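You operate a simulated robot arm through the tools that you are given. There is no shell and no other tool. Be economical: measure what you need, move in short steps, check, and stop when the job is done.

Carry out the task below with a simulated robot arm. There is one attempt and no reset: what you move stays moved.

JOB
Tip the peas from the yellow bowl back into the white dish, cover it and switch the warmer off.
Fine: put the empty bowl back, use the wooden lid, and slide the heat down to LOW.

Only the result counts: the job must be done as asked and must still hold three seconds after the hand-in. Knocking over, shifting, dropping, spilling or breaking anything else fails it. A push-on lid holds only when it is set on centred and level and pressed home; a screw cap is set on level and turned clockwise until tight.

ROBOT AND FRAMES
A 7-joint arm with a fingered hand, fixed in place. Base frame: the origin is at the foot of the arm, x ahead of it, y to its left, z up. Readings come in mm, degrees, newtons and seconds.
Its first joint turns from -166.0 to 166.0 degrees. Payload 4.7 kg.
Tool frame: the origin (TCP) lies between the finger pads and is the grasp point; the fingertips stand 36 mm ahead of it; z points along the fingers, y is the line along which they close. The gripper opens to 120 mm. The gripper's body begins 42 mm behind the TCP. The gripper is a hand of 5 fingers: y runs from the thumb to the fingers, the wrist lies at [-18, -122, -210] in the tool frame, and closing takes about 1.5 s.
Orientation is that of the tool frame in the base frame, as [roll, pitch, yaw] about the fixed x, y, z axes, in that order (R = Rz(yaw) Ry(pitch) Rx(roll)). With the fingers straight down and the wrist toward the robot, the tool's x, y and z point along [0, 1, 0], [1, 0, 0] and [0, 0, -1] of the base frame.

CONTROLS
- The arm moves only by the tool nudge_tool. Its argument "motion" is a list that holds one entry, the list of rows, each a list of 6 numbers: the shift along the base's x, y, z in cm, then the turn, a rotation vector about the base's x, y, z in degrees. In form: [[[tx, ty, tz, wx, wy, wz], ...]]. A call has 1 to 12 rows; each row is the pose to reach, as a shift and turn from the pose commanded when the call began. "gripper" is the closure, from 0 (fully open) to 1 (shut), set as the call begins (left out, the last holds). A row lasts 0.2 s, in which the tool goes at most 50 mm and 8.6 degrees; a call with a longer step from one row to the next is refused whole, and so is a gripper value outside its range. Where a pose cannot be reached the arm comes as near as it can. A force on the tool above 60 N (or 10 N above the force at the start of the call, whichever is more), or a blocked arm, ends the call early, and 0.2 s more pass. The fingers move at their own pace (about 45 mm/s each) and stop on an object; they squeeze with about 34 N. The grip force told is the motor's: it shows also when the fingers shut on nothing. Time passes only in rows, and 0.2 s behind the last, so rows that repeat a pose let the fingers close. It gives the time, the measured TCP pose, the force on the tool (base axes), the opening and the grip force at its end, in the units of the frame above (readings bear some noise), with the torque about the TCP (base axes, N m) and any sound that the robot's microphone picked up, and new pictures: "pictures" is both (left out), scene, wrist or none.
- Cameras (640 x 400 px; columns grow to the right, rows downward): "scene" is fixed at [220.4, 651.5, 1611.6]; the picture's right is [-0.31, -0.95, 0.00], its down [-0.87, 0.28, -0.39] and it looks along [0.37, -0.12, -0.92] (base axes); focal length 222 px, centre (320, 200). "wrist" rides on the gripper at [73, -91, -143] in the tool frame; the picture's right is [-0.80, 0.28, -0.53], its down [-0.53, -0.73, 0.42] and it looks along [-0.27, 0.62, 0.74] (tool axes); focal length 234 px, centre (320, 200). There is no depth. A picture from a camera that has moved, and an enlarged one, comes with that camera's place and axes in the base frame and with its lens.
- set_fingers(index, middle, ring, little, thumb_bend, thumb_turn): sets how far each is bent, from 0 (flat) to 1 (curled in); at 0.3 the hand is open as for a grip, at 0.7 the pads meet at the TCP. One left out holds its place. A second passes; each finger stops where it meets its share of the squeeze, and holds until it gets a number again. A gripper value or a shape takes the hand back. It gives what a move gives, with no picture; readings hold the bend of each and the force on index, middle, ring, little, thumb and palm. thumb_turn goes from beside the hand (0) to across from the fingers (1), as for a grip.
- hand_shape(shape): the hand has 5 fingers and takes this shape, open, in about a second: jaw (thumb against the fingers, like two jaws); tri (thumb and two fingers); tip (a fingertip pinch); poke (one finger out to press); point (the index stretched); flat (the hand flat); cup (the hand cupped); fist (a fist). The gripper value then closes the fingers along that shape, each until it touches; the sizes above hold for jaw. It gives what a move gives, with no picture.
- enlarge(camera, box): a new picture of the part [left, top, right, bottom] of that camera's present view, enlarged. The clock stands still meanwhile.
- finish_job(): hands the job in; it is judged then, once.

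Work in short steps. Places have to be worked out from the pictures, the camera data and where the tool is seen: move nearer, look again, correct. Check each grasp and each placing, and mend what went wrong. You have 120 turns and 200 pictures in all, those below and enlarged ones among them. Open the gripper and draw the arm clear of the work before you hand the job in, unless the task says otherwise; then end with one line.

The tools are called after "Request:" as name(argument=value, ...) on one line, values as JSON. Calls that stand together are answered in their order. nudge_tool: Moves the arm, as the interface text tells. Its arguments: {"type":"object","properties":{"motion":{"type":"array"},"gripper":{"type":"number"},"pictures":{"type":"string","enum":["both","scene","wrist","none"]}},"required":["motion"]} The other tools are called the same way: hand_shape (shape) gives the hand a shape; set_fingers (index, middle, ring, little, thumb_bend, thumb_turn) moves the fingers one by one; enlarge (camera, box) takes an enlarged picture of a part of a camera's view; finish_job () hands the job in.

At the start:

```text
time_s: 0.0
position: [500.8, 414.8, 1267.6]
tcp_rot: [-180.0, 0.0, 90.0]
ft_force: [-0.2, -0.4, -0.3]
moment: [-0.01, 0.03, 0.01]
grip_width: 119.5
grip_force: 0.0
shape: jaw
bend: [0.3, 0.3, 0.3, 0.3, 0.3, 0.98]
finger forces: [0.0, 0.0, 0.0, 0.0, 0.0, 0.0]
```

scene: 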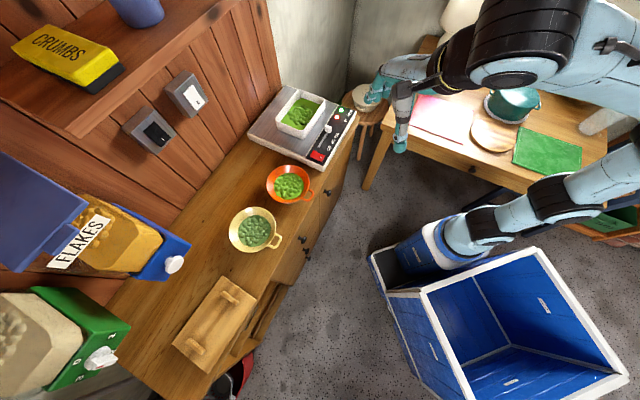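
wrist: 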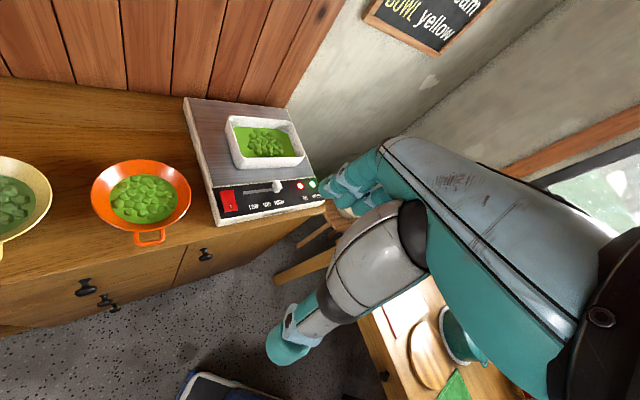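

I first read the sign on the wall and look closely at the warmer and bowls.

Request:
enlarge(camera="wrist", box=[340, 0, 500, 100])

Request:
enlarge(camera="scene", box=[220, 70, 380, 170])

Request:
enlarge(camera="scene", box=[160, 150, 340, 380])

Request:
enlarge(camera="wrist", box=[180, 80, 340, 230])

```text
4.00 times, centred on (420, 50) of wrist
camera zoom: at [409.7, 487.0, 1412.6], right [0.28, -0.8, 0.53], down [-0.73, -0.53, -0.42], along [0.62, -0.27, -0.74], focal length 937 px, centre (-80, 800)
```

zoom: 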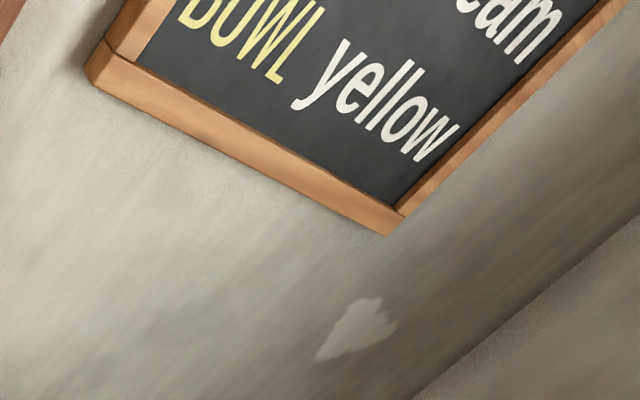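

```text
4.00 times, centred on (300, 120) of scene
camera zoom: at [220.4, 651.5, 1611.6], right [-0.31, -0.95, 0.0], down [-0.87, 0.28, -0.39], along [0.37, -0.12, -0.92], focal length 888 px, centre (400, 520)
```

zoom: 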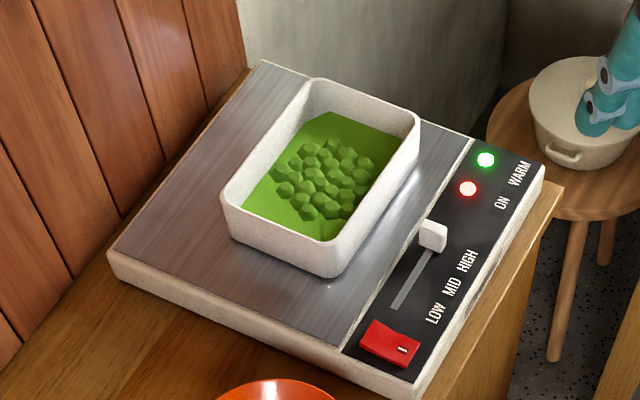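

```text
1.74 times, centred on (250, 265) of scene
camera zoom: at [220.4, 651.5, 1611.6], right [-0.31, -0.95, 0.0], down [-0.87, 0.28, -0.39], along [0.37, -0.12, -0.92], focal length 386 px, centre (442, 87)
```

zoom: 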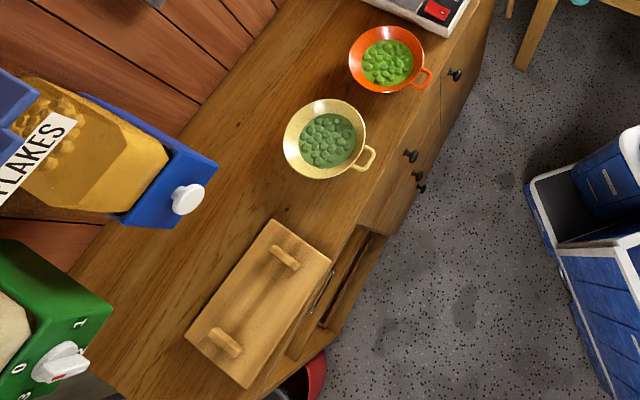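

```text
2.67 times, centred on (260, 155) of wrist
camera zoom: at [409.7, 487.0, 1412.6], right [0.28, -0.8, 0.53], down [-0.73, -0.53, -0.42], along [0.62, -0.27, -0.74], focal length 624 px, centre (480, 320)
```

zoom: 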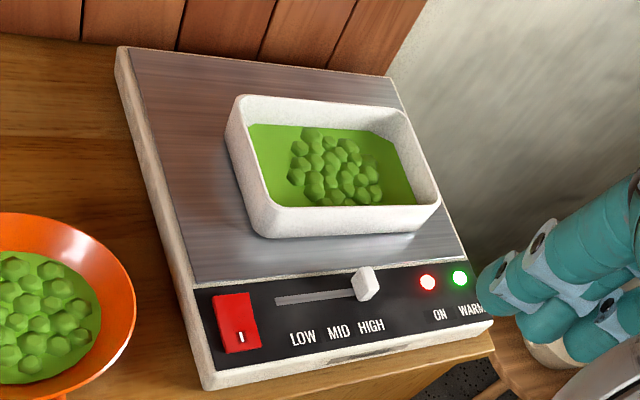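

The switch is near (692, 509, 886), the dish near (900, 518, 900), the yellow bowl near (483, 804) and the lid near (250, 977). I turn the hand 60° to the left and go above and in front of the yellow bowl to look closer.

Request:
nudge_tool(motion=[[[-1.2, 2.7, -2.4, 0, 0, 6], [-2.4, 5.4, -4.8, 0, 0, 12], [-3.6, 8.1, -7.2, 0, 0, 18], [-4.8, 10.8, -9.6, 0, 0, 24], [-6, 13.5, -12, 0, 0, 30], [-7.2, 16.2, -14.4, 0, 0, 36], [-8.4, 18.9, -16.8, 0, 0, 42], [-9.6, 21.6, -19.2, 0, 0, 48], [-10.8, 24.3, -21.6, 0, 0, 54], [-12, 27, -24, 0, 0, 60]]])

```text
time_s: 2.2
position: [381.1, 685.2, 1028.7]
tcp_rot: [179.9, -0.1, 150.0]
ft_force: [0.0, -0.9, 1.2]
moment: [0.03, -0.04, -0.01]
grip_width: 119.3
grip_force: 0.1
shape: jaw
bend: [0.3, 0.3, 0.3, 0.3, 0.3, 0.98]
finger forces: [0.0, 0.1, 0.1, 0.0, 0.1, 0.0]
camera wrist: at [273.7, 641.1, 1173.4], right [0.84, -0.16, 0.53], down [0.1, -0.9, -0.43], along [0.54, 0.41, -0.74], focal length 234 px, centre (320, 200)
```

scene: 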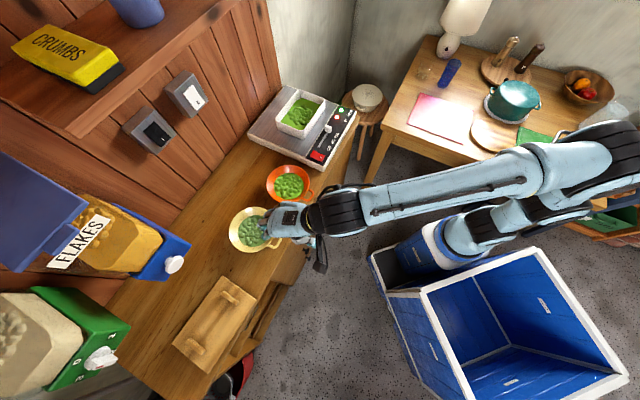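
wrist: 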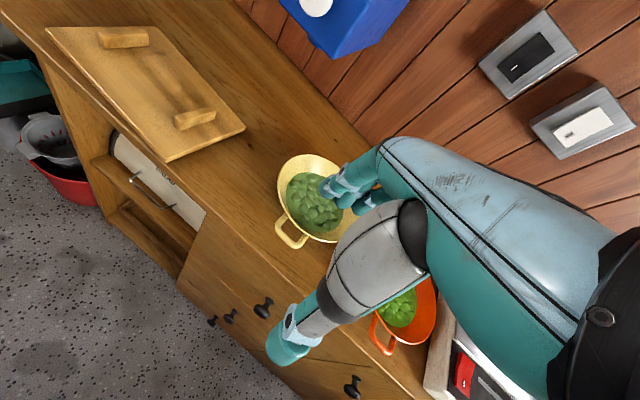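

The bowl is confirmed near (480, 808) with its loop handle near (426, 742). I enlarge it to see the handle's form.

Request:
enlarge(camera="wrist", box=[256, 140, 384, 260])

Request:
enlarge(camera="wrist", box=[30, 10, 260, 170])

```text
3.33 times, centred on (320, 200) of wrist
camera zoom: at [273.7, 641.1, 1173.4], right [0.84, -0.16, 0.53], down [0.1, -0.9, -0.43], along [0.54, 0.41, -0.74], focal length 781 px, centre (320, 200)
```

zoom: 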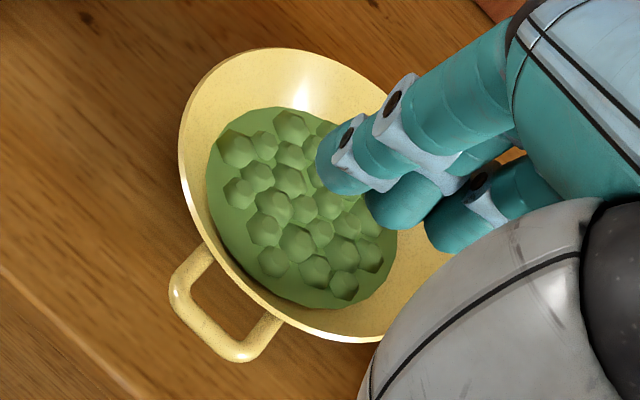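

```text
2.50 times, centred on (145, 90) of wrist
camera zoom: at [273.7, 641.1, 1173.4], right [0.84, -0.16, 0.53], down [0.1, -0.9, -0.43], along [0.54, 0.41, -0.74], focal length 585 px, centre (758, 475)
```

zoom: 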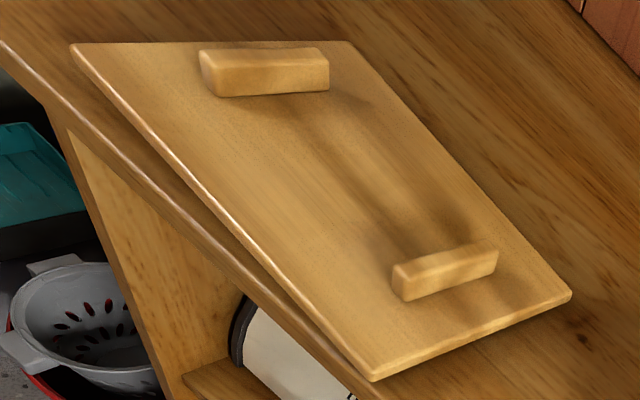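

The handle is a flat horizontal loop about 40 mm wide. I try the tip shape to see which fingers are used, and how small the hand gets.

Request:
hand_shape(shape="tri")

Request:
enlarge(camera="wrist", box=[240, 120, 480, 380])

Request:
hand_shape(shape="tip")

Request:
enlarge(camera="wrist", box=[240, 120, 480, 380])

Request:
enlarge(camera="scene", box=[220, 180, 340, 290])

```text
time_s: 3.1
position: [382.8, 684.6, 1028.7]
tcp_rot: [-180.0, 0.0, 150.0]
ft_force: [0.7, 0.0, -0.3]
moment: [-0.01, -0.01, -0.02]
grip_width: 119.6
grip_force: 0.1
shape: tri
bend: [0.3, 0.3, 0.99, 0.99, 0.3, 0.98]
finger forces: [0.1, 0.1, 0.0, 0.1, 0.1, 0.1]
```

```text
1.54 times, centred on (360, 250) of wrist
camera zoom: at [274.0, 641.4, 1172.5], right [0.84, -0.16, 0.53], down [0.09, -0.9, -0.42], along [0.54, 0.4, -0.74], focal length 360 px, centre (258, 123)
```

zoom: 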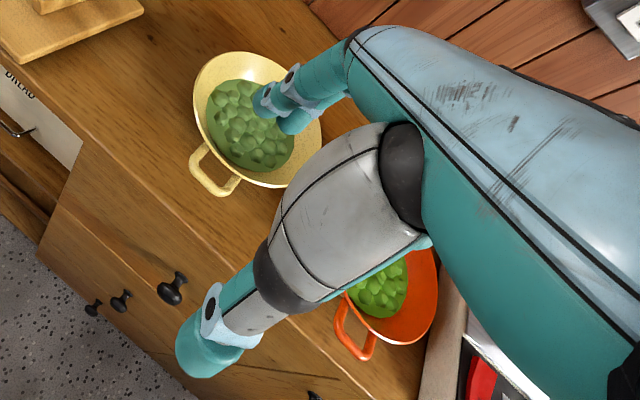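

```text
time_s: 4.0
position: [382.4, 684.5, 1028.1]
tcp_rot: [-180.0, -0.1, 150.0]
ft_force: [-0.1, 0.6, -0.1]
moment: [0.01, -0.01, 0.0]
grip_width: 119.9
grip_force: 0.1
shape: tip
bend: [0.3, 0.98, 0.99, 0.99, 0.3, 0.98]
finger forces: [0.0, 0.1, 0.0, 0.1, 0.0, 0.0]
```

```text
1.54 times, centred on (360, 250) of wrist
camera zoom: at [274.0, 641.4, 1172.5], right [0.84, -0.16, 0.53], down [0.09, -0.9, -0.42], along [0.54, 0.4, -0.74], focal length 360 px, centre (258, 123)
```

zoom: 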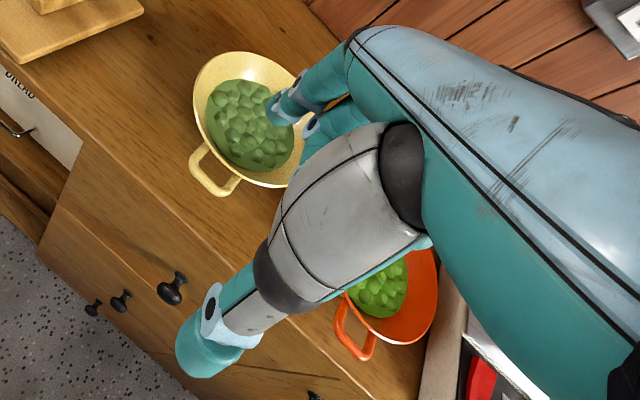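

```text
3.64 times, centred on (280, 235) of scene
camera zoom: at [220.4, 651.5, 1611.6], right [-0.31, -0.95, 0.0], down [-0.87, 0.28, -0.39], along [0.37, -0.12, -0.92], focal length 807 px, centre (466, 73)
```

zoom: 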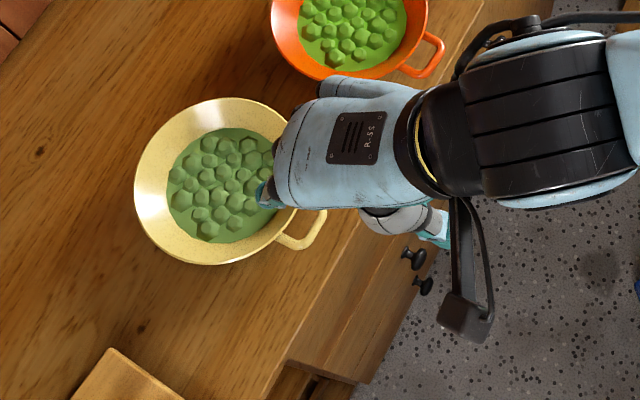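

Index is on the +x side (a right hand). The handle is best pinched flat between fingers on top and thumb beneath, with the hand pointing outward. I back off, aim the hand along the handle's direction (about 49°), then tilt it toward horizontal.

Request:
hand_shape(shape="tri")

Request:
nudge_tool(motion=[[[-3.3, -3.6, 2, 0, 0, -5.3], [-6.6, -7.2, 4, 0, 0, -10.6], [-8, -10, 4, 0, 0, -10.6]]], pictures="none")

Request:
nudge_tool(motion=[[[0, 0, 0, 6.08, -5.2, 0], [0, 0, 0, 12.16, -10.4, 0], [0, 0, 0, 18.24, -15.6, 0], [0, 0, 0, 24.32, -20.8, 0], [0, 0, 0, 30.4, -26, 0], [0, 0, 0, 36.5, -31.2, 0], [0, 0, 0, 42.6, -36.4, 0], [0, 0, 0, 48.6, -41.6, 0], [0, 0, 0, 53.2, -45.5, 0], [0, 0, 0, 53.2, -45.5, 0]]])

```text
time_s: 4.9
position: [381.6, 685.1, 1029.3]
tcp_rot: [-180.0, 0.1, 150.0]
ft_force: [-0.3, 0.3, 0.1]
moment: [0.02, -0.02, 0.06]
grip_width: 119.6
grip_force: 0.0
shape: tri
bend: [0.3, 0.3, 0.99, 0.99, 0.3, 0.98]
finger forces: [0.1, 0.0, 0.1, 0.1, 0.0, 0.0]
```

```text
refused: row 1 steps farther than a row can; nothing moved
```

```text
time_s: 7.1
position: [380.1, 685.5, 1029.0]
tcp_rot: [110.3, 9.9, 143.1]
ft_force: [0.7, 0.3, 0.3]
moment: [-0.03, 0.01, -0.03]
grip_width: 120.1
grip_force: 0.1
shape: tri
bend: [0.3, 0.3, 0.99, 0.99, 0.3, 0.98]
finger forces: [0.1, 0.0, 0.1, 0.1, 0.0, 0.1]
camera wrist: at [228.5, 590.8, 981.3], right [0.33, -0.75, 0.58], down [0.62, -0.28, -0.73], along [0.71, 0.6, 0.37], focal length 234 px, centre (320, 200)
```

scene: 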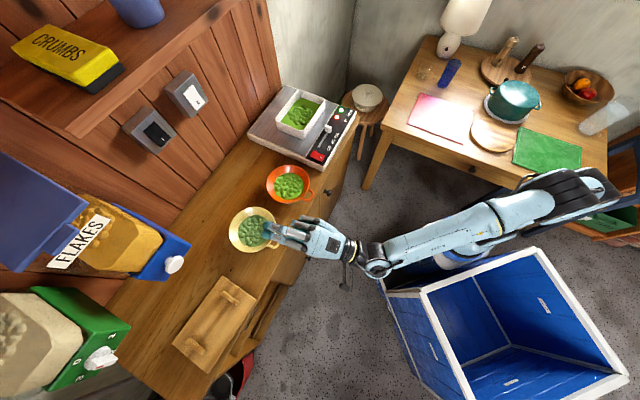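
wrist: 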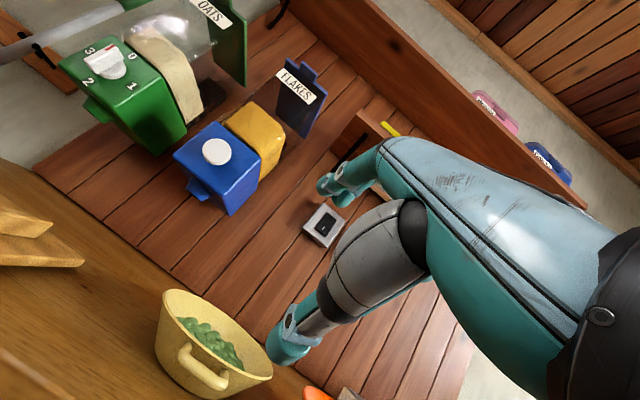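

The tilt is reachable. I enlarge the side view of the bowl to judge handle height.

Request:
enlarge(camera="wrist", box=[140, 270, 300, 400])

Request:
enlarge(camera="scene", box=[220, 180, 380, 290])

```text
3.08 times, centred on (220, 335) of wrist
camera zoom: at [228.5, 590.8, 981.3], right [0.33, -0.75, 0.58], down [0.62, -0.28, -0.73], along [0.71, 0.6, 0.37], focal length 720 px, centre (628, -215)
```

zoom: 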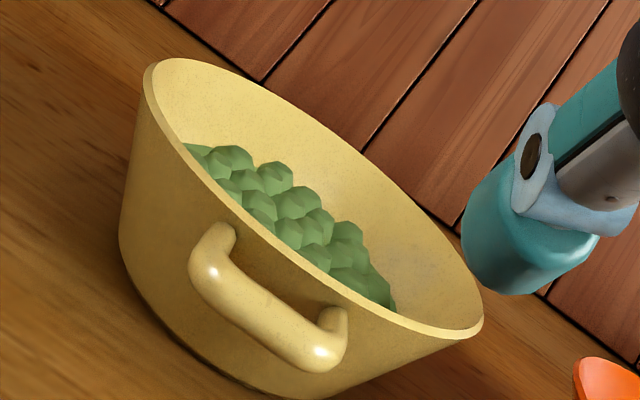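

```text
3.64 times, centred on (300, 235) of scene
camera zoom: at [220.4, 651.5, 1611.6], right [-0.31, -0.95, 0.0], down [-0.87, 0.28, -0.39], along [0.37, -0.12, -0.92], focal length 807 px, centre (393, 73)
```

zoom: 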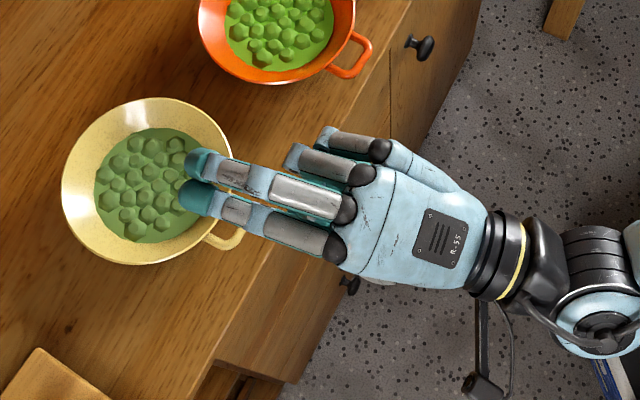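

Triangulating gives the handle's outer bar at about (410, 731, 896), pointing 50° outward. I level the roll, tilt to about 10° below horizontal, half close the hand and move to a pre-grasp pose about 90 mm back.

Request:
nudge_tool(motion=[[[-1.3, -2, 0, 7, 0.5, -1.8], [-2.6, -3.9, 0, 14.1, 1.1, -3.6], [-2.6, -3.9, -4, 14.1, 1.1, -3.6], [-2.6, -3.9, -8, 14.1, 1.1, -3.6], [-2.6, -3.9, -11.7, 14.1, 1.1, -3.6], [-2.6, -3.9, -11.7, 14.1, 1.1, -3.6]]], gripper=0.5)

Request:
enlarge(camera="scene", box=[220, 190, 380, 290])

```text
time_s: 8.5
position: [353.9, 645.9, 910.5]
tcp_rot: [99.9, 0.1, 138.6]
ft_force: [0.7, 0.0, 0.3]
moment: [-0.02, 0.0, -0.01]
grip_width: 60.4
grip_force: 0.0
shape: tri
bend: [0.74, 0.45, 0.99, 0.99, 0.7, 1.0]
finger forces: [0.0, 0.0, 0.1, 0.0, 0.0, 0.0]
camera wrist: at [196.6, 575.0, 846.5], right [0.29, -0.88, 0.37], down [0.59, -0.14, -0.79], along [0.75, 0.45, 0.48], focal length 234 px, centre (320, 200)
```

scene: 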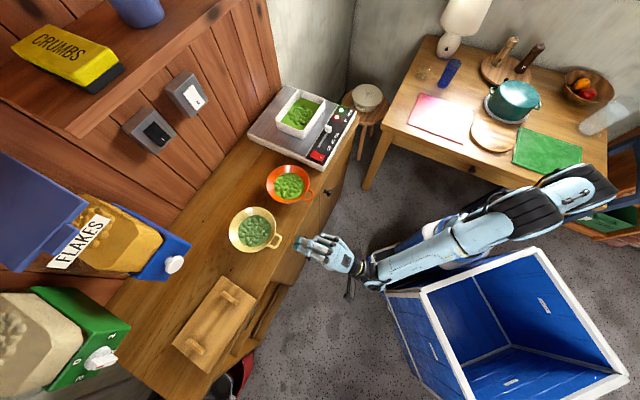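
wrist: 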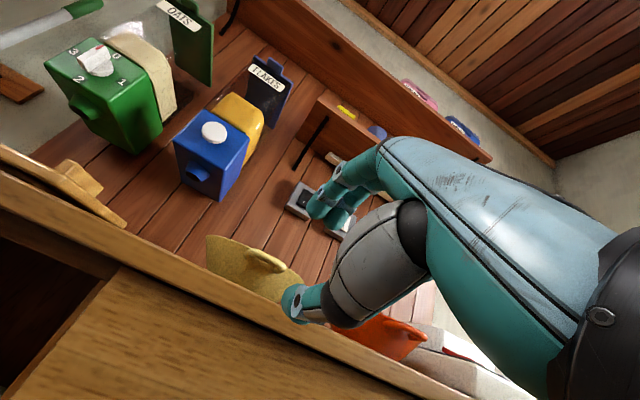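

```text
4.00 times, centred on (300, 240) of scene
camera zoom: at [220.4, 651.5, 1611.6], right [-0.31, -0.95, 0.0], down [-0.87, 0.28, -0.39], along [0.37, -0.12, -0.92], focal length 888 px, centre (400, 40)
```

zoom: 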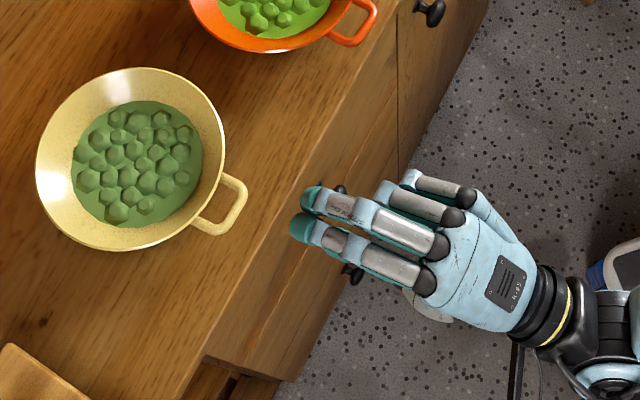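

The hand points at the handle, 60 mm open. I advance 55 mm along the finger direction and check again.

Request:
nudge_tool(motion=[[[1.75, 2.1, -0.5, 0, 0, 0], [3.5, 4.15, -0.9, 0, 0, 0], [3.5, 4.15, -0.9, 0, 0, 0]]])

Request:
enlarge(camera="scene", box=[220, 190, 380, 290])

Request:
enlarge(camera="wrist", box=[200, 140, 440, 340])

```text
time_s: 9.2
position: [381.1, 684.9, 903.7]
tcp_rot: [99.6, 0.2, 139.3]
ft_force: [-36.5, -40.8, 7.7]
moment: [-1.84, 1.66, -0.26]
grip_width: 61.9
grip_force: 0.1
shape: tri
bend: [0.74, 0.45, 0.99, 0.99, 0.73, 1.0]
finger forces: [0.1, 0.0, 0.0, 0.0, 53.9, 0.0]
stopped in row 3: the force on the tool passed its limit at 78 N (the readings are from after the stop); the commanded pose is now the measured one
camera wrist: at [223.7, 612.9, 839.1], right [0.3, -0.88, 0.37], down [0.6, -0.13, -0.79], along [0.74, 0.46, 0.49], focal length 234 px, centre (320, 200)
```

scene: 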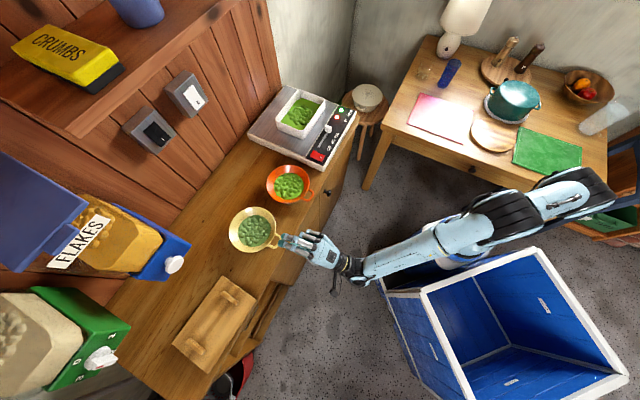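
wrist: 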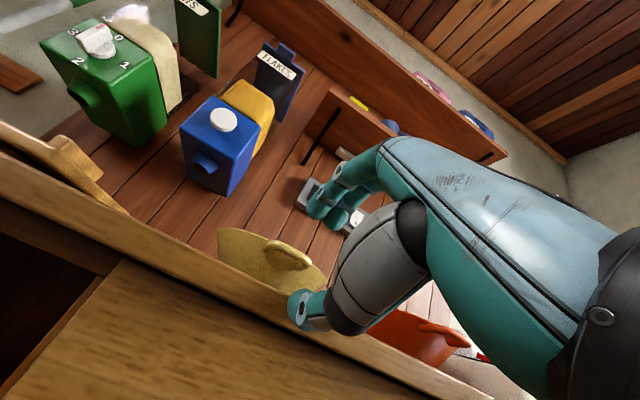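

```text
4.00 times, centred on (300, 240) of scene
camera zoom: at [220.4, 651.5, 1611.6], right [-0.31, -0.95, 0.0], down [-0.87, 0.28, -0.39], along [0.37, -0.12, -0.92], focal length 888 px, centre (400, 40)
```

zoom: 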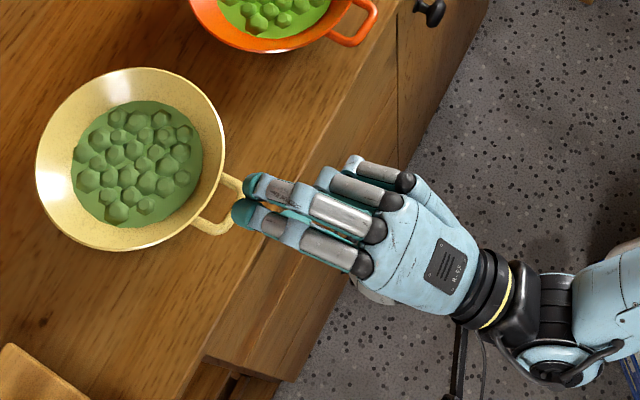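

```text
2.00 times, centred on (320, 240) of wrist
camera zoom: at [223.7, 612.9, 839.1], right [0.3, -0.88, 0.37], down [0.6, -0.13, -0.79], along [0.74, 0.46, 0.49], focal length 468 px, centre (320, 120)
```

zoom: 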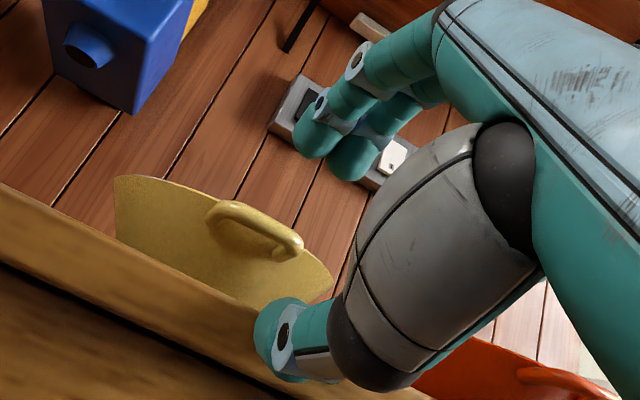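

The thumb met the counter edge. I back off 20 mm, close the opening to about 36 mm and raise the hand.

Request:
nudge_tool(motion=[[[-1.3, -1.55, 0.5, 0, 0, 0], [-1.3, -1.55, 1.5, 0, 0, 0], [-1.3, -1.55, 1.5, 0, 0, 0], [-1.3, -1.55, 1.5, 0, 0, 0]]], gripper=0.7)

Request:
enlarge(camera="wrist", box=[200, 140, 440, 340])

```text
time_s: 10.2
position: [370.2, 670.2, 918.5]
tcp_rot: [99.9, 0.2, 138.8]
ft_force: [0.1, -0.2, 0.2]
moment: [0.04, -0.01, -0.01]
grip_width: 36.5
grip_force: 0.1
shape: tri
bend: [0.74, 0.54, 0.99, 0.99, 0.74, 1.0]
finger forces: [0.0, 0.0, 0.0, 0.0, 0.0, 0.0]
camera wrist: at [213.4, 599.3, 853.5], right [0.3, -0.88, 0.37], down [0.6, -0.13, -0.79], along [0.75, 0.45, 0.49], focal length 234 px, centre (320, 200)
```

scene: 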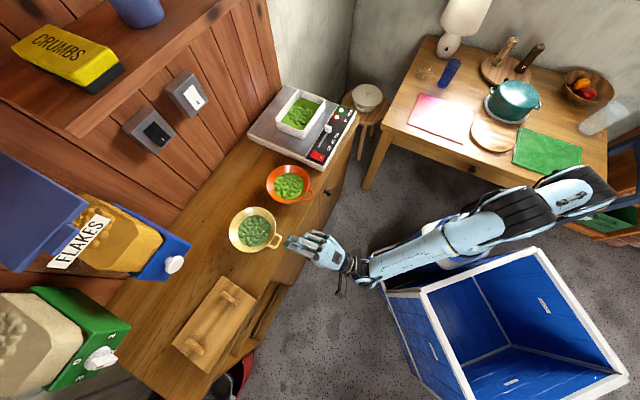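
wrist: 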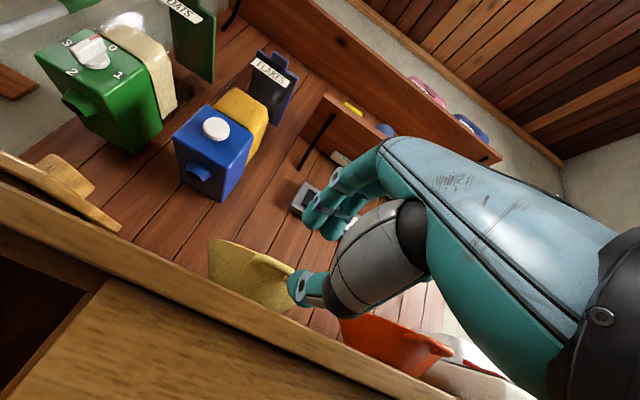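

```text
2.00 times, centred on (320, 240) of wrist
camera zoom: at [213.4, 599.3, 853.5], right [0.3, -0.88, 0.37], down [0.6, -0.13, -0.79], along [0.75, 0.45, 0.49], focal length 468 px, centre (320, 120)
```

zoom: 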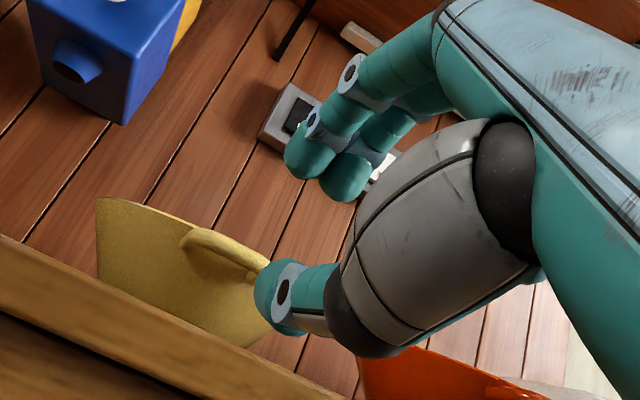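

Clearance under the handle is too small for the thumb. A better grip is the bowl's near rim: fingers inside, thumb outside, tool tilted about 30° along the cone wall. Before taking it I check in free air that the pour pose by the dish is reachable, so I go up and tilt the hand down.

Request:
nudge_tool(motion=[[[0, 0, 3, -6.27, 5.48, 0], [0, 0, 7, -12.53, 10.97, 0], [0, 0, 11, -18.8, 16.45, 0], [0, 0, 15, -25.1, 21.9, 0], [0, 0, 18, -31.3, 27.4, 0], [0, 0, 20, -37.6, 32.9, 0], [4, -2, 20, -37.6, 32.9, 0], [8, -4, 20, -37.6, 32.9, 0], [12, -6, 20, -37.6, 32.9, 0], [16, -8, 20, -37.6, 32.9, 0], [20, -10, 20, -37.6, 32.9, 0], [24, -12, 20, -37.6, 32.9, 0]]], gripper=0.4, pictures="none")

Request:
nudge_tool(motion=[[[4, -1, 0, 0, 0, -5], [8, -2, 0, 0, 0, -10], [12, -3, -1, 0, 0, -14], [16, -4, -2, 0, 0, -14], [20, -5, -4, 0, 0, -14], [23.8, -7, -6, 0, 0, -14], [23.8, -7, -6, 0, 0, -14]]])

```text
time_s: 12.8
position: [613.0, 550.9, 1117.8]
tcp_rot: [149.9, 0.0, 139.0]
ft_force: [-0.4, -0.4, -0.1]
moment: [-0.01, -0.02, -0.04]
grip_width: 71.7
grip_force: 0.0
shape: tri
bend: [0.74, 0.41, 0.99, 0.99, 0.66, 1.0]
finger forces: [0.0, 0.1, 0.1, 0.0, 0.0, 0.0]
```

```text
time_s: 14.4
position: [852.1, 479.1, 1057.8]
tcp_rot: [149.9, 0.0, 125.0]
ft_force: [0.2, 0.2, -0.2]
moment: [-0.02, 0.02, -0.04]
grip_width: 72.0
grip_force: 0.1
shape: tri
bend: [0.74, 0.41, 0.99, 0.99, 0.66, 1.0]
finger forces: [0.0, 0.0, 0.0, 0.0, 0.0, 0.0]
camera wrist: at [687.8, 451.5, 1136.7], right [0.44, -0.67, 0.59], down [-0.04, -0.68, -0.73], along [0.9, 0.3, -0.33], focal length 234 px, centre (320, 200)
```

scene: 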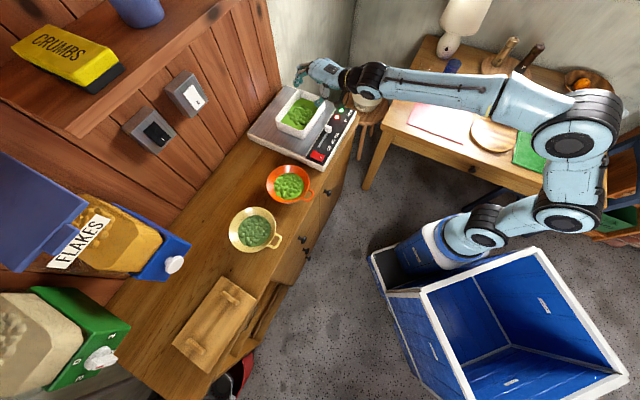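
wrist: 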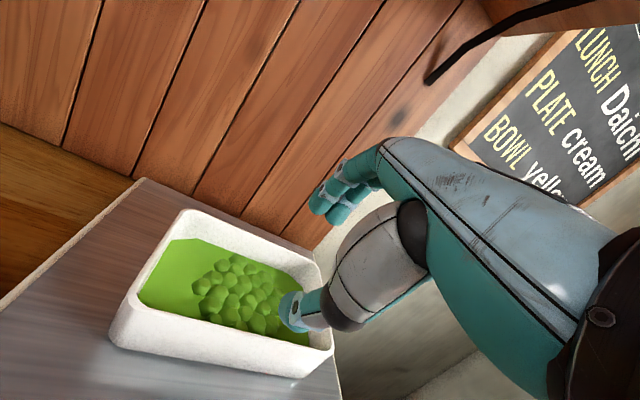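

The wall sign is only a lunch list. I test rolling 100° about the outward axis here, in free air.

Request:
nudge_tool(motion=[[[0, 0, 1, 6.8, 4.76, 0], [0, 0, 2, 13.6, 9.5, 0], [0, 0, 3, 20.5, 14.3, 0], [0, 0, 4, 27.3, 19.1, 0], [0, 0, 4, 34.1, 23.9, 0], [0, 0, 4, 40.9, 28.7, 0], [0, 0, 4, 47.8, 33.5, 0], [0, 0, 4, 54.6, 38.3, 0], [0, 0, 4, 61.4, 43, 0], [0, 0, 4, 68.2, 47.8, 0], [0, 0, 4, 75.1, 52.6, 0], [0, 0, 4, 81.9, 57.4, 0]]])

```text
time_s: 17.0
position: [848.8, 479.2, 1098.5]
tcp_rot: [-29.9, -80.0, -55.2]
ft_force: [0.1, -0.2, -0.8]
moment: [-0.01, -0.01, 0.0]
grip_width: 72.1
grip_force: 0.1
shape: tri
bend: [0.74, 0.41, 0.99, 0.99, 0.66, 1.0]
finger forces: [0.1, 0.1, 0.1, 0.0, 0.0, 0.0]
out of reach, approached as far as the arm can: row 1
camera wrist: at [777.3, 319.4, 1157.0], right [0.24, -0.38, -0.9], down [-0.81, 0.43, -0.4], along [0.53, 0.82, -0.2], focal length 234 px, centre (320, 200)
```

scene: 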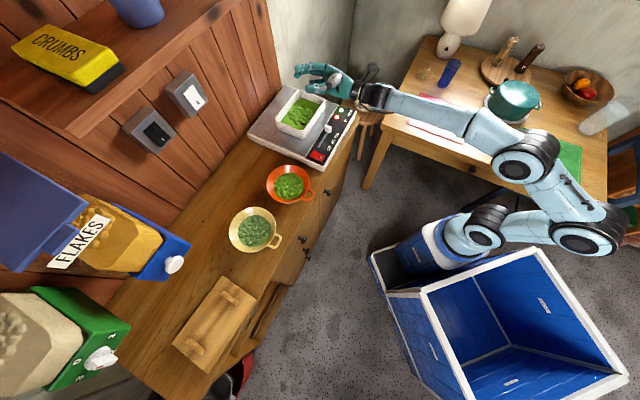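
wrist: 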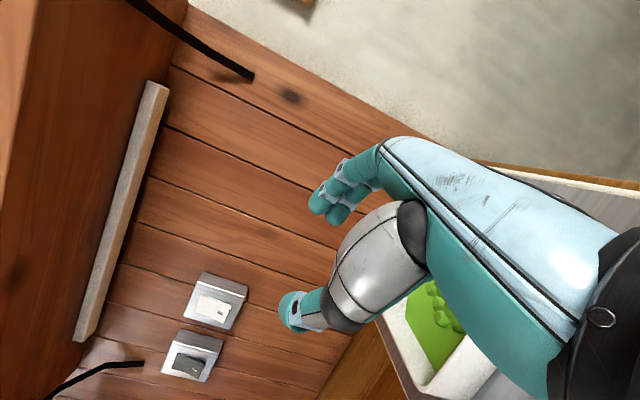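

It reaches 100° without trouble. I test another 30°.

Request:
nudge_tool(motion=[[[0, 0, 0, 6.8, 4.76, 0], [0, 0, 0, 13.6, 9.5, 0], [0, 0, 0, 20.5, 14.3, 0], [0, 0, 0, 25, 17.5, 0]]], pictures="none")

```text
time_s: 18.0
position: [848.4, 481.4, 1097.0]
tcp_rot: [-30.1, -49.4, -55.0]
ft_force: [-0.2, 0.1, 0.5]
moment: [0.01, 0.01, 0.02]
grip_width: 72.0
grip_force: 0.1
shape: tri
bend: [0.74, 0.41, 0.99, 0.99, 0.66, 1.0]
finger forces: [0.0, 0.1, 0.0, 0.0, 0.1, 0.0]
```

130° works as well. I unroll and go to a pre-grasp pose at the bowl's front-right rim.

Request:
nudge_tool(motion=[[[0, 0, 0, -6.8, -4.76, 0], [0, 0, 0, -13.6, -9.5, 0], [0, 0, 0, -20.5, -14.3, 0], [0, 0, 0, -27.3, -19.1, 0], [0, 0, 0, -34.1, -23.9, 0], [0, 0, 0, -40.9, -28.7, 0], [0, 0, 0, -47.8, -33.5, 0], [0, 0, 0, -54.6, -38.3, 0], [0, 0, 0, -61.4, -43, 0], [0, 0, 0, -68.2, -47.8, 0], [0, 0, 0, -75.1, -52.6, 0], [0, 0, 0, -81.9, -57.4, 0]]], pictures="none")

Request:
nudge_tool(motion=[[[0, 0, 0, -6.8, -4.76, 0], [0, 0, 0, -13.6, -9.5, 0], [0, 0, 0, -20.5, -14.3, 0], [0, 0, 0, -25, -17.5, 0], [0, 0, 0, -25, -17.5, 0]]], pictures="none", gripper=0.65)

Request:
nudge_tool(motion=[[[-3.6, 2, 0, 0, 0, 6], [-7.2, 4, 0, 0, 0, 12], [-10.8, 6, 0, 0, 0, 18], [-14.4, 8, 0, 0, 0, 24], [-18, 10, 0, 0, 0, 30], [-21.6, 12, 0, 0, 0, 36], [-25.2, 14, 0, 0, 0, 42], [-28.8, 16, 0, 0, 0, 48], [-32.4, 18, -2, 0, 0, 54], [-36, 19.6, -6, 0, 0, 60], [-36, 19.6, -10, 0, 0, 60], [-36, 19.6, -10, 0, 0, 60]]])

```text
time_s: 20.6
position: [849.1, 479.6, 1097.9]
tcp_rot: [149.7, -30.4, 125.1]
ft_force: [0.1, -0.5, 0.1]
moment: [0.0, -0.02, 0.03]
grip_width: 72.0
grip_force: 0.1
shape: tri
bend: [0.74, 0.41, 0.99, 0.99, 0.66, 1.0]
finger forces: [0.1, 0.0, 0.0, 0.1, 0.1, 0.0]
```

```text
time_s: 21.8
position: [849.1, 479.8, 1097.1]
tcp_rot: [150.0, 0.0, 125.1]
ft_force: [0.6, 0.1, 0.5]
moment: [0.0, 0.0, 0.02]
grip_width: 42.5
grip_force: 0.0
shape: tri
bend: [0.74, 0.51, 0.99, 0.99, 0.73, 1.0]
finger forces: [0.0, 0.1, 0.1, 0.1, 0.0, 0.0]
```

```text
refused: row 10 steps farther than a row can; nothing moved
```

I resend with smaller steps.

Request:
nudge_tool(motion=[[[-3.6, 2, 0, 0, 0, 6], [-7.2, 4, 0, 0, 0, 12], [-10.8, 6, 0, 0, 0, 18], [-14.4, 8, 0, 0, 0, 24], [-18, 10, 0, 0, 0, 30], [-21.6, 12, 0, 0, 0, 36], [-25.2, 14, 0, 0, 0, 42], [-28.8, 16, -1, 0, 0, 48], [-32.4, 18, -3, 0, 0, 54], [-35.4, 19.6, -6, 0, 0, 60], [-35.4, 19.6, -10.1, 0, 0, 60], [-35.4, 19.6, -10.1, 0, 0, 60]]])

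Request:
enlarge(camera="scene", box=[200, 180, 340, 270])

Request:
enlarge(camera="wrist", box=[180, 140, 400, 400])

```text
time_s: 24.4
position: [496.5, 677.3, 997.9]
tcp_rot: [149.9, 0.0, -175.0]
ft_force: [0.0, -0.9, 0.3]
moment: [-0.04, 0.04, -0.01]
grip_width: 42.5
grip_force: 0.2
shape: tri
bend: [0.74, 0.51, 0.99, 0.99, 0.73, 1.0]
finger forces: [0.1, 0.0, 0.0, 0.0, 0.0, 0.0]
camera wrist: at [437.9, 519.9, 1075.9], right [0.8, 0.05, 0.59], down [0.57, -0.37, -0.73], along [0.18, 0.93, -0.33], focal length 234 px, centre (320, 200)
```

scene: 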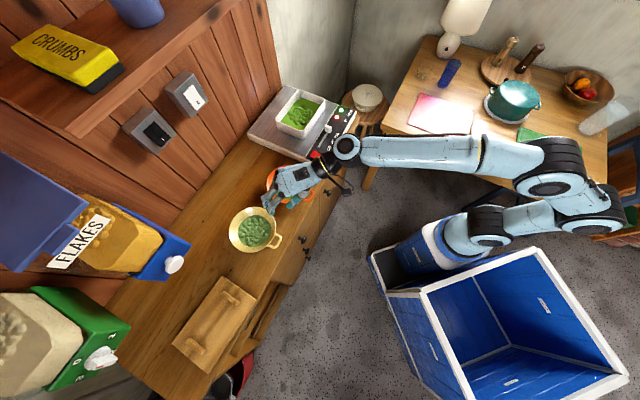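
wrist: 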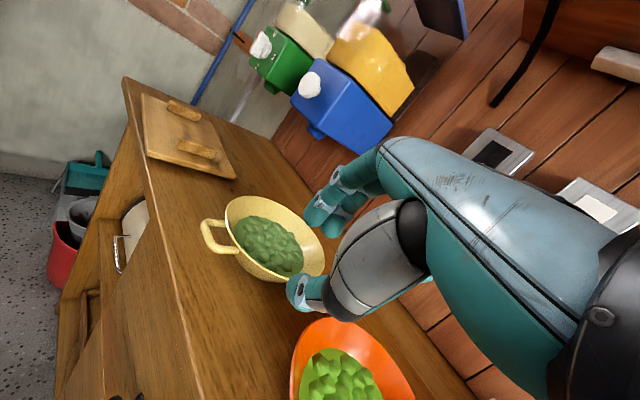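

```text
4.44 times, centred on (270, 225) of scene
camera zoom: at [220.4, 651.5, 1611.6], right [-0.31, -0.95, 0.0], down [-0.87, 0.28, -0.39], along [0.37, -0.12, -0.92], focal length 986 px, centre (542, 89)
```

zoom: 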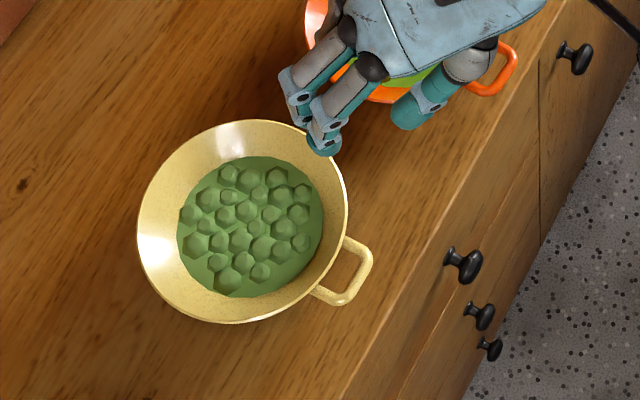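

```text
1.54 times, centred on (290, 270) of wrist
camera zoom: at [437.9, 519.9, 1075.9], right [0.8, 0.05, 0.59], down [0.57, -0.37, -0.73], along [0.18, 0.93, -0.33], focal length 360 px, centre (366, 92)
```

zoom: 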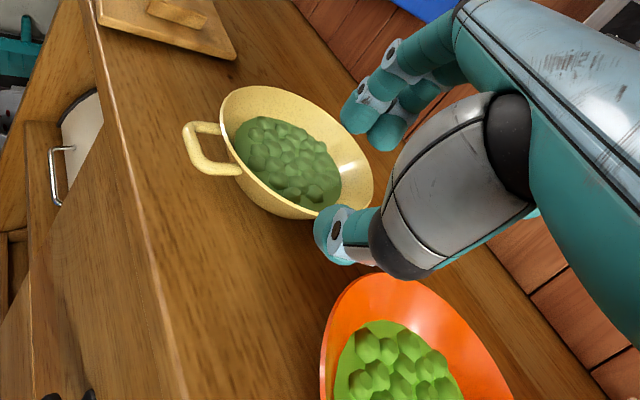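

The fingers straddle the TCP symmetrically. The bowl centre is (471, 800) with rim radius about 77. I turn to face it straight along +y, and descend most of the way along the tool axis, then check.

Request:
nudge_tool(motion=[[[-2.5, 0, -1, 0, 0, -5], [-2.5, 1.5, -3.6, 0, 0, -5], [-2.5, 2.9, -6, 0, 0, -5], [-2.5, 2.9, -6, 0, 0, -5]]])

Request:
enlarge(camera="scene", box=[200, 180, 340, 270])

Request:
enlarge(camera="wrist", box=[180, 140, 400, 400])

```text
time_s: 25.4
position: [471.3, 704.8, 937.4]
tcp_rot: [149.9, 0.0, -179.9]
ft_force: [0.0, -0.2, 0.6]
moment: [0.02, 0.03, 0.03]
grip_width: 42.3
grip_force: 0.0
shape: tri
bend: [0.74, 0.51, 0.99, 0.99, 0.73, 1.0]
finger forces: [0.1, 0.0, 0.0, 0.0, 0.1, 0.0]
camera wrist: at [399.0, 553.5, 1015.9], right [0.8, -0.02, 0.59], down [0.53, -0.42, -0.73], along [0.27, 0.91, -0.33], focal length 234 px, centre (320, 200)
```

scene: 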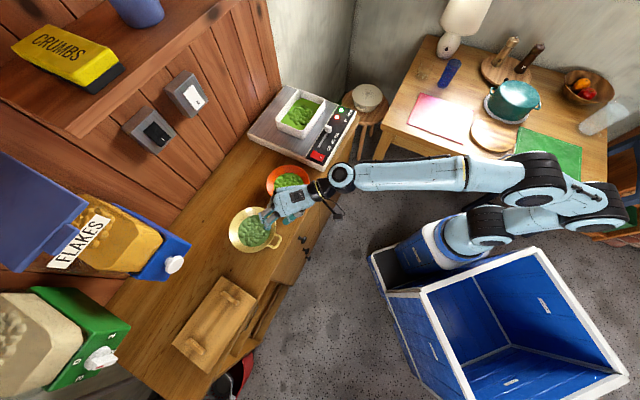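
wrist: 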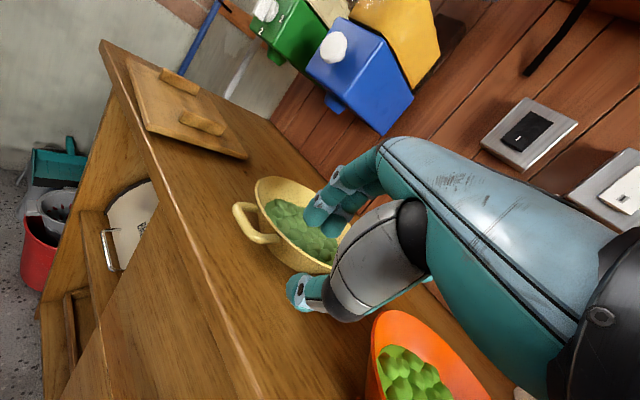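

```text
4.44 times, centred on (270, 225) of scene
camera zoom: at [220.4, 651.5, 1611.6], right [-0.31, -0.95, 0.0], down [-0.87, 0.28, -0.39], along [0.37, -0.12, -0.92], focal length 986 px, centre (542, 89)
```

zoom: 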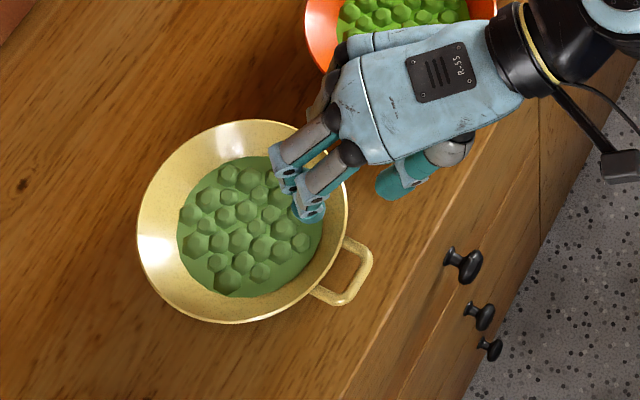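

```text
1.54 times, centred on (290, 270) of wrist
camera zoom: at [399.0, 553.5, 1015.9], right [0.8, -0.02, 0.59], down [0.53, -0.42, -0.73], along [0.27, 0.91, -0.33], focal length 360 px, centre (366, 92)
```

zoom: 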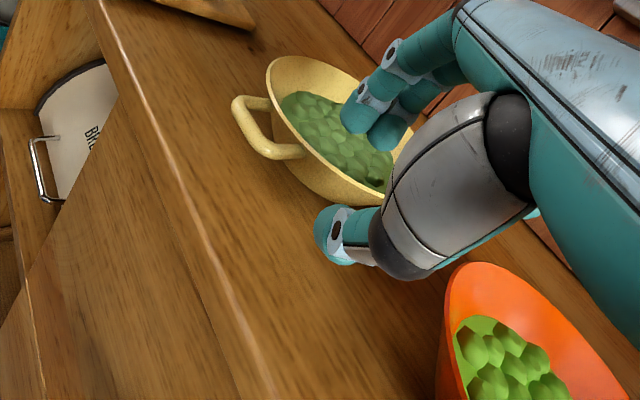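

Fingers are inside the rim and the thumb outside. I lower 16 mm more along the tool and close.

Request:
nudge_tool(motion=[[[0, 0.4, -0.7, 0, 0, 0], [0, 0.8, -1.4, 0, 0, 0], [0, 0.8, -1.4, 0, 0, 0]]], pictures="none")

Request:
nudge_tool(motion=[[[0, 0, 0, 0, 0, 0], [0, 0, 0, 0, 0, 0], [0, 0, 0, 0, 0, 0], [0, 0, 0, 0, 0, 0], [0, 0, 0, 0, 0, 0], [0, 0, 0, 0, 0, 0]]], gripper=1.0)

Request:
enlarge(camera="scene", box=[200, 180, 340, 270])

Request:
enlarge(camera="wrist", box=[180, 140, 400, 400])

```text
time_s: 26.2
position: [470.7, 712.8, 923.3]
tcp_rot: [149.9, 0.0, -179.8]
ft_force: [0.3, 0.4, 0.3]
moment: [0.01, -0.01, 0.04]
grip_width: 42.6
grip_force: 0.0
shape: tri
bend: [0.74, 0.51, 0.99, 0.99, 0.73, 1.0]
finger forces: [0.0, 0.0, 0.0, 0.0, 0.0, 0.1]
```

```text
time_s: 27.6
position: [471.3, 713.6, 922.1]
tcp_rot: [150.0, 0.0, -179.9]
ft_force: [-0.4, 0.6, 0.0]
moment: [0.08, 0.01, -0.01]
grip_width: 2.1
grip_force: 33.9
shape: tri
bend: [0.72, 0.68, 1.0, 1.0, 0.7, 1.0]
finger forces: [14.7, 14.8, 0.0, 0.0, 29.7, 0.1]
camera wrist: at [398.4, 562.0, 1001.7], right [0.8, -0.02, 0.59], down [0.53, -0.42, -0.73], along [0.27, 0.91, -0.33], focal length 234 px, centre (320, 200)
```

scene: 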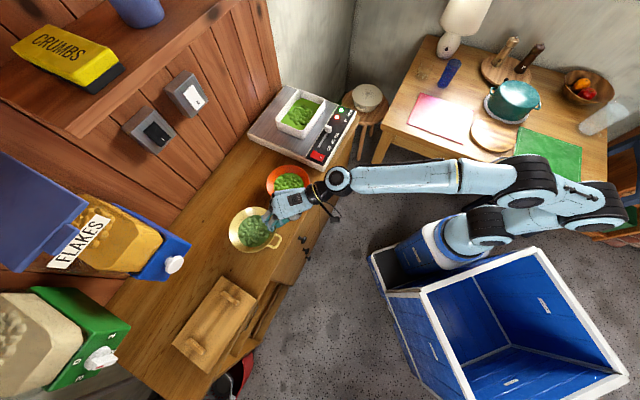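
wrist: 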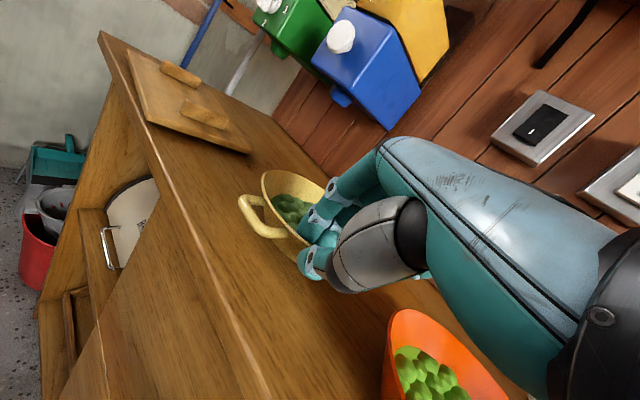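

```text
4.44 times, centred on (270, 225) of scene
camera zoom: at [220.4, 651.5, 1611.6], right [-0.31, -0.95, 0.0], down [-0.87, 0.28, -0.39], along [0.37, -0.12, -0.92], focal length 986 px, centre (542, 89)
```

zoom: 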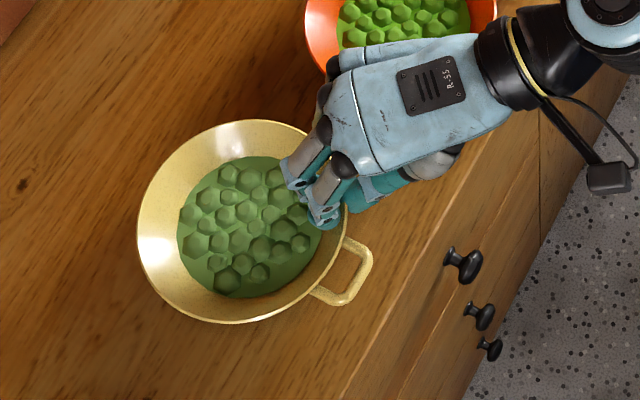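

```text
1.54 times, centred on (290, 270) of wrist
camera zoom: at [398.4, 562.0, 1001.7], right [0.8, -0.02, 0.59], down [0.53, -0.42, -0.73], along [0.27, 0.91, -0.33], focal length 360 px, centre (366, 92)
```

zoom: 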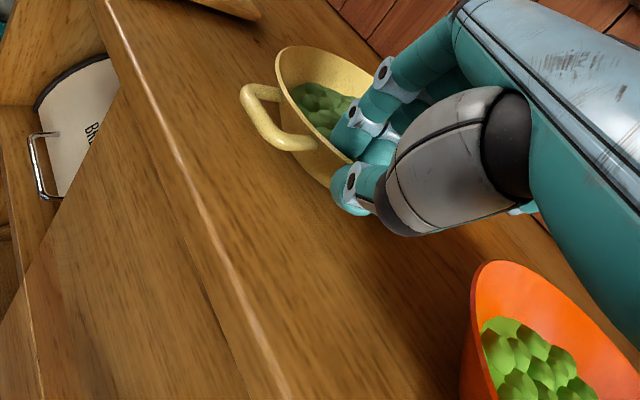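

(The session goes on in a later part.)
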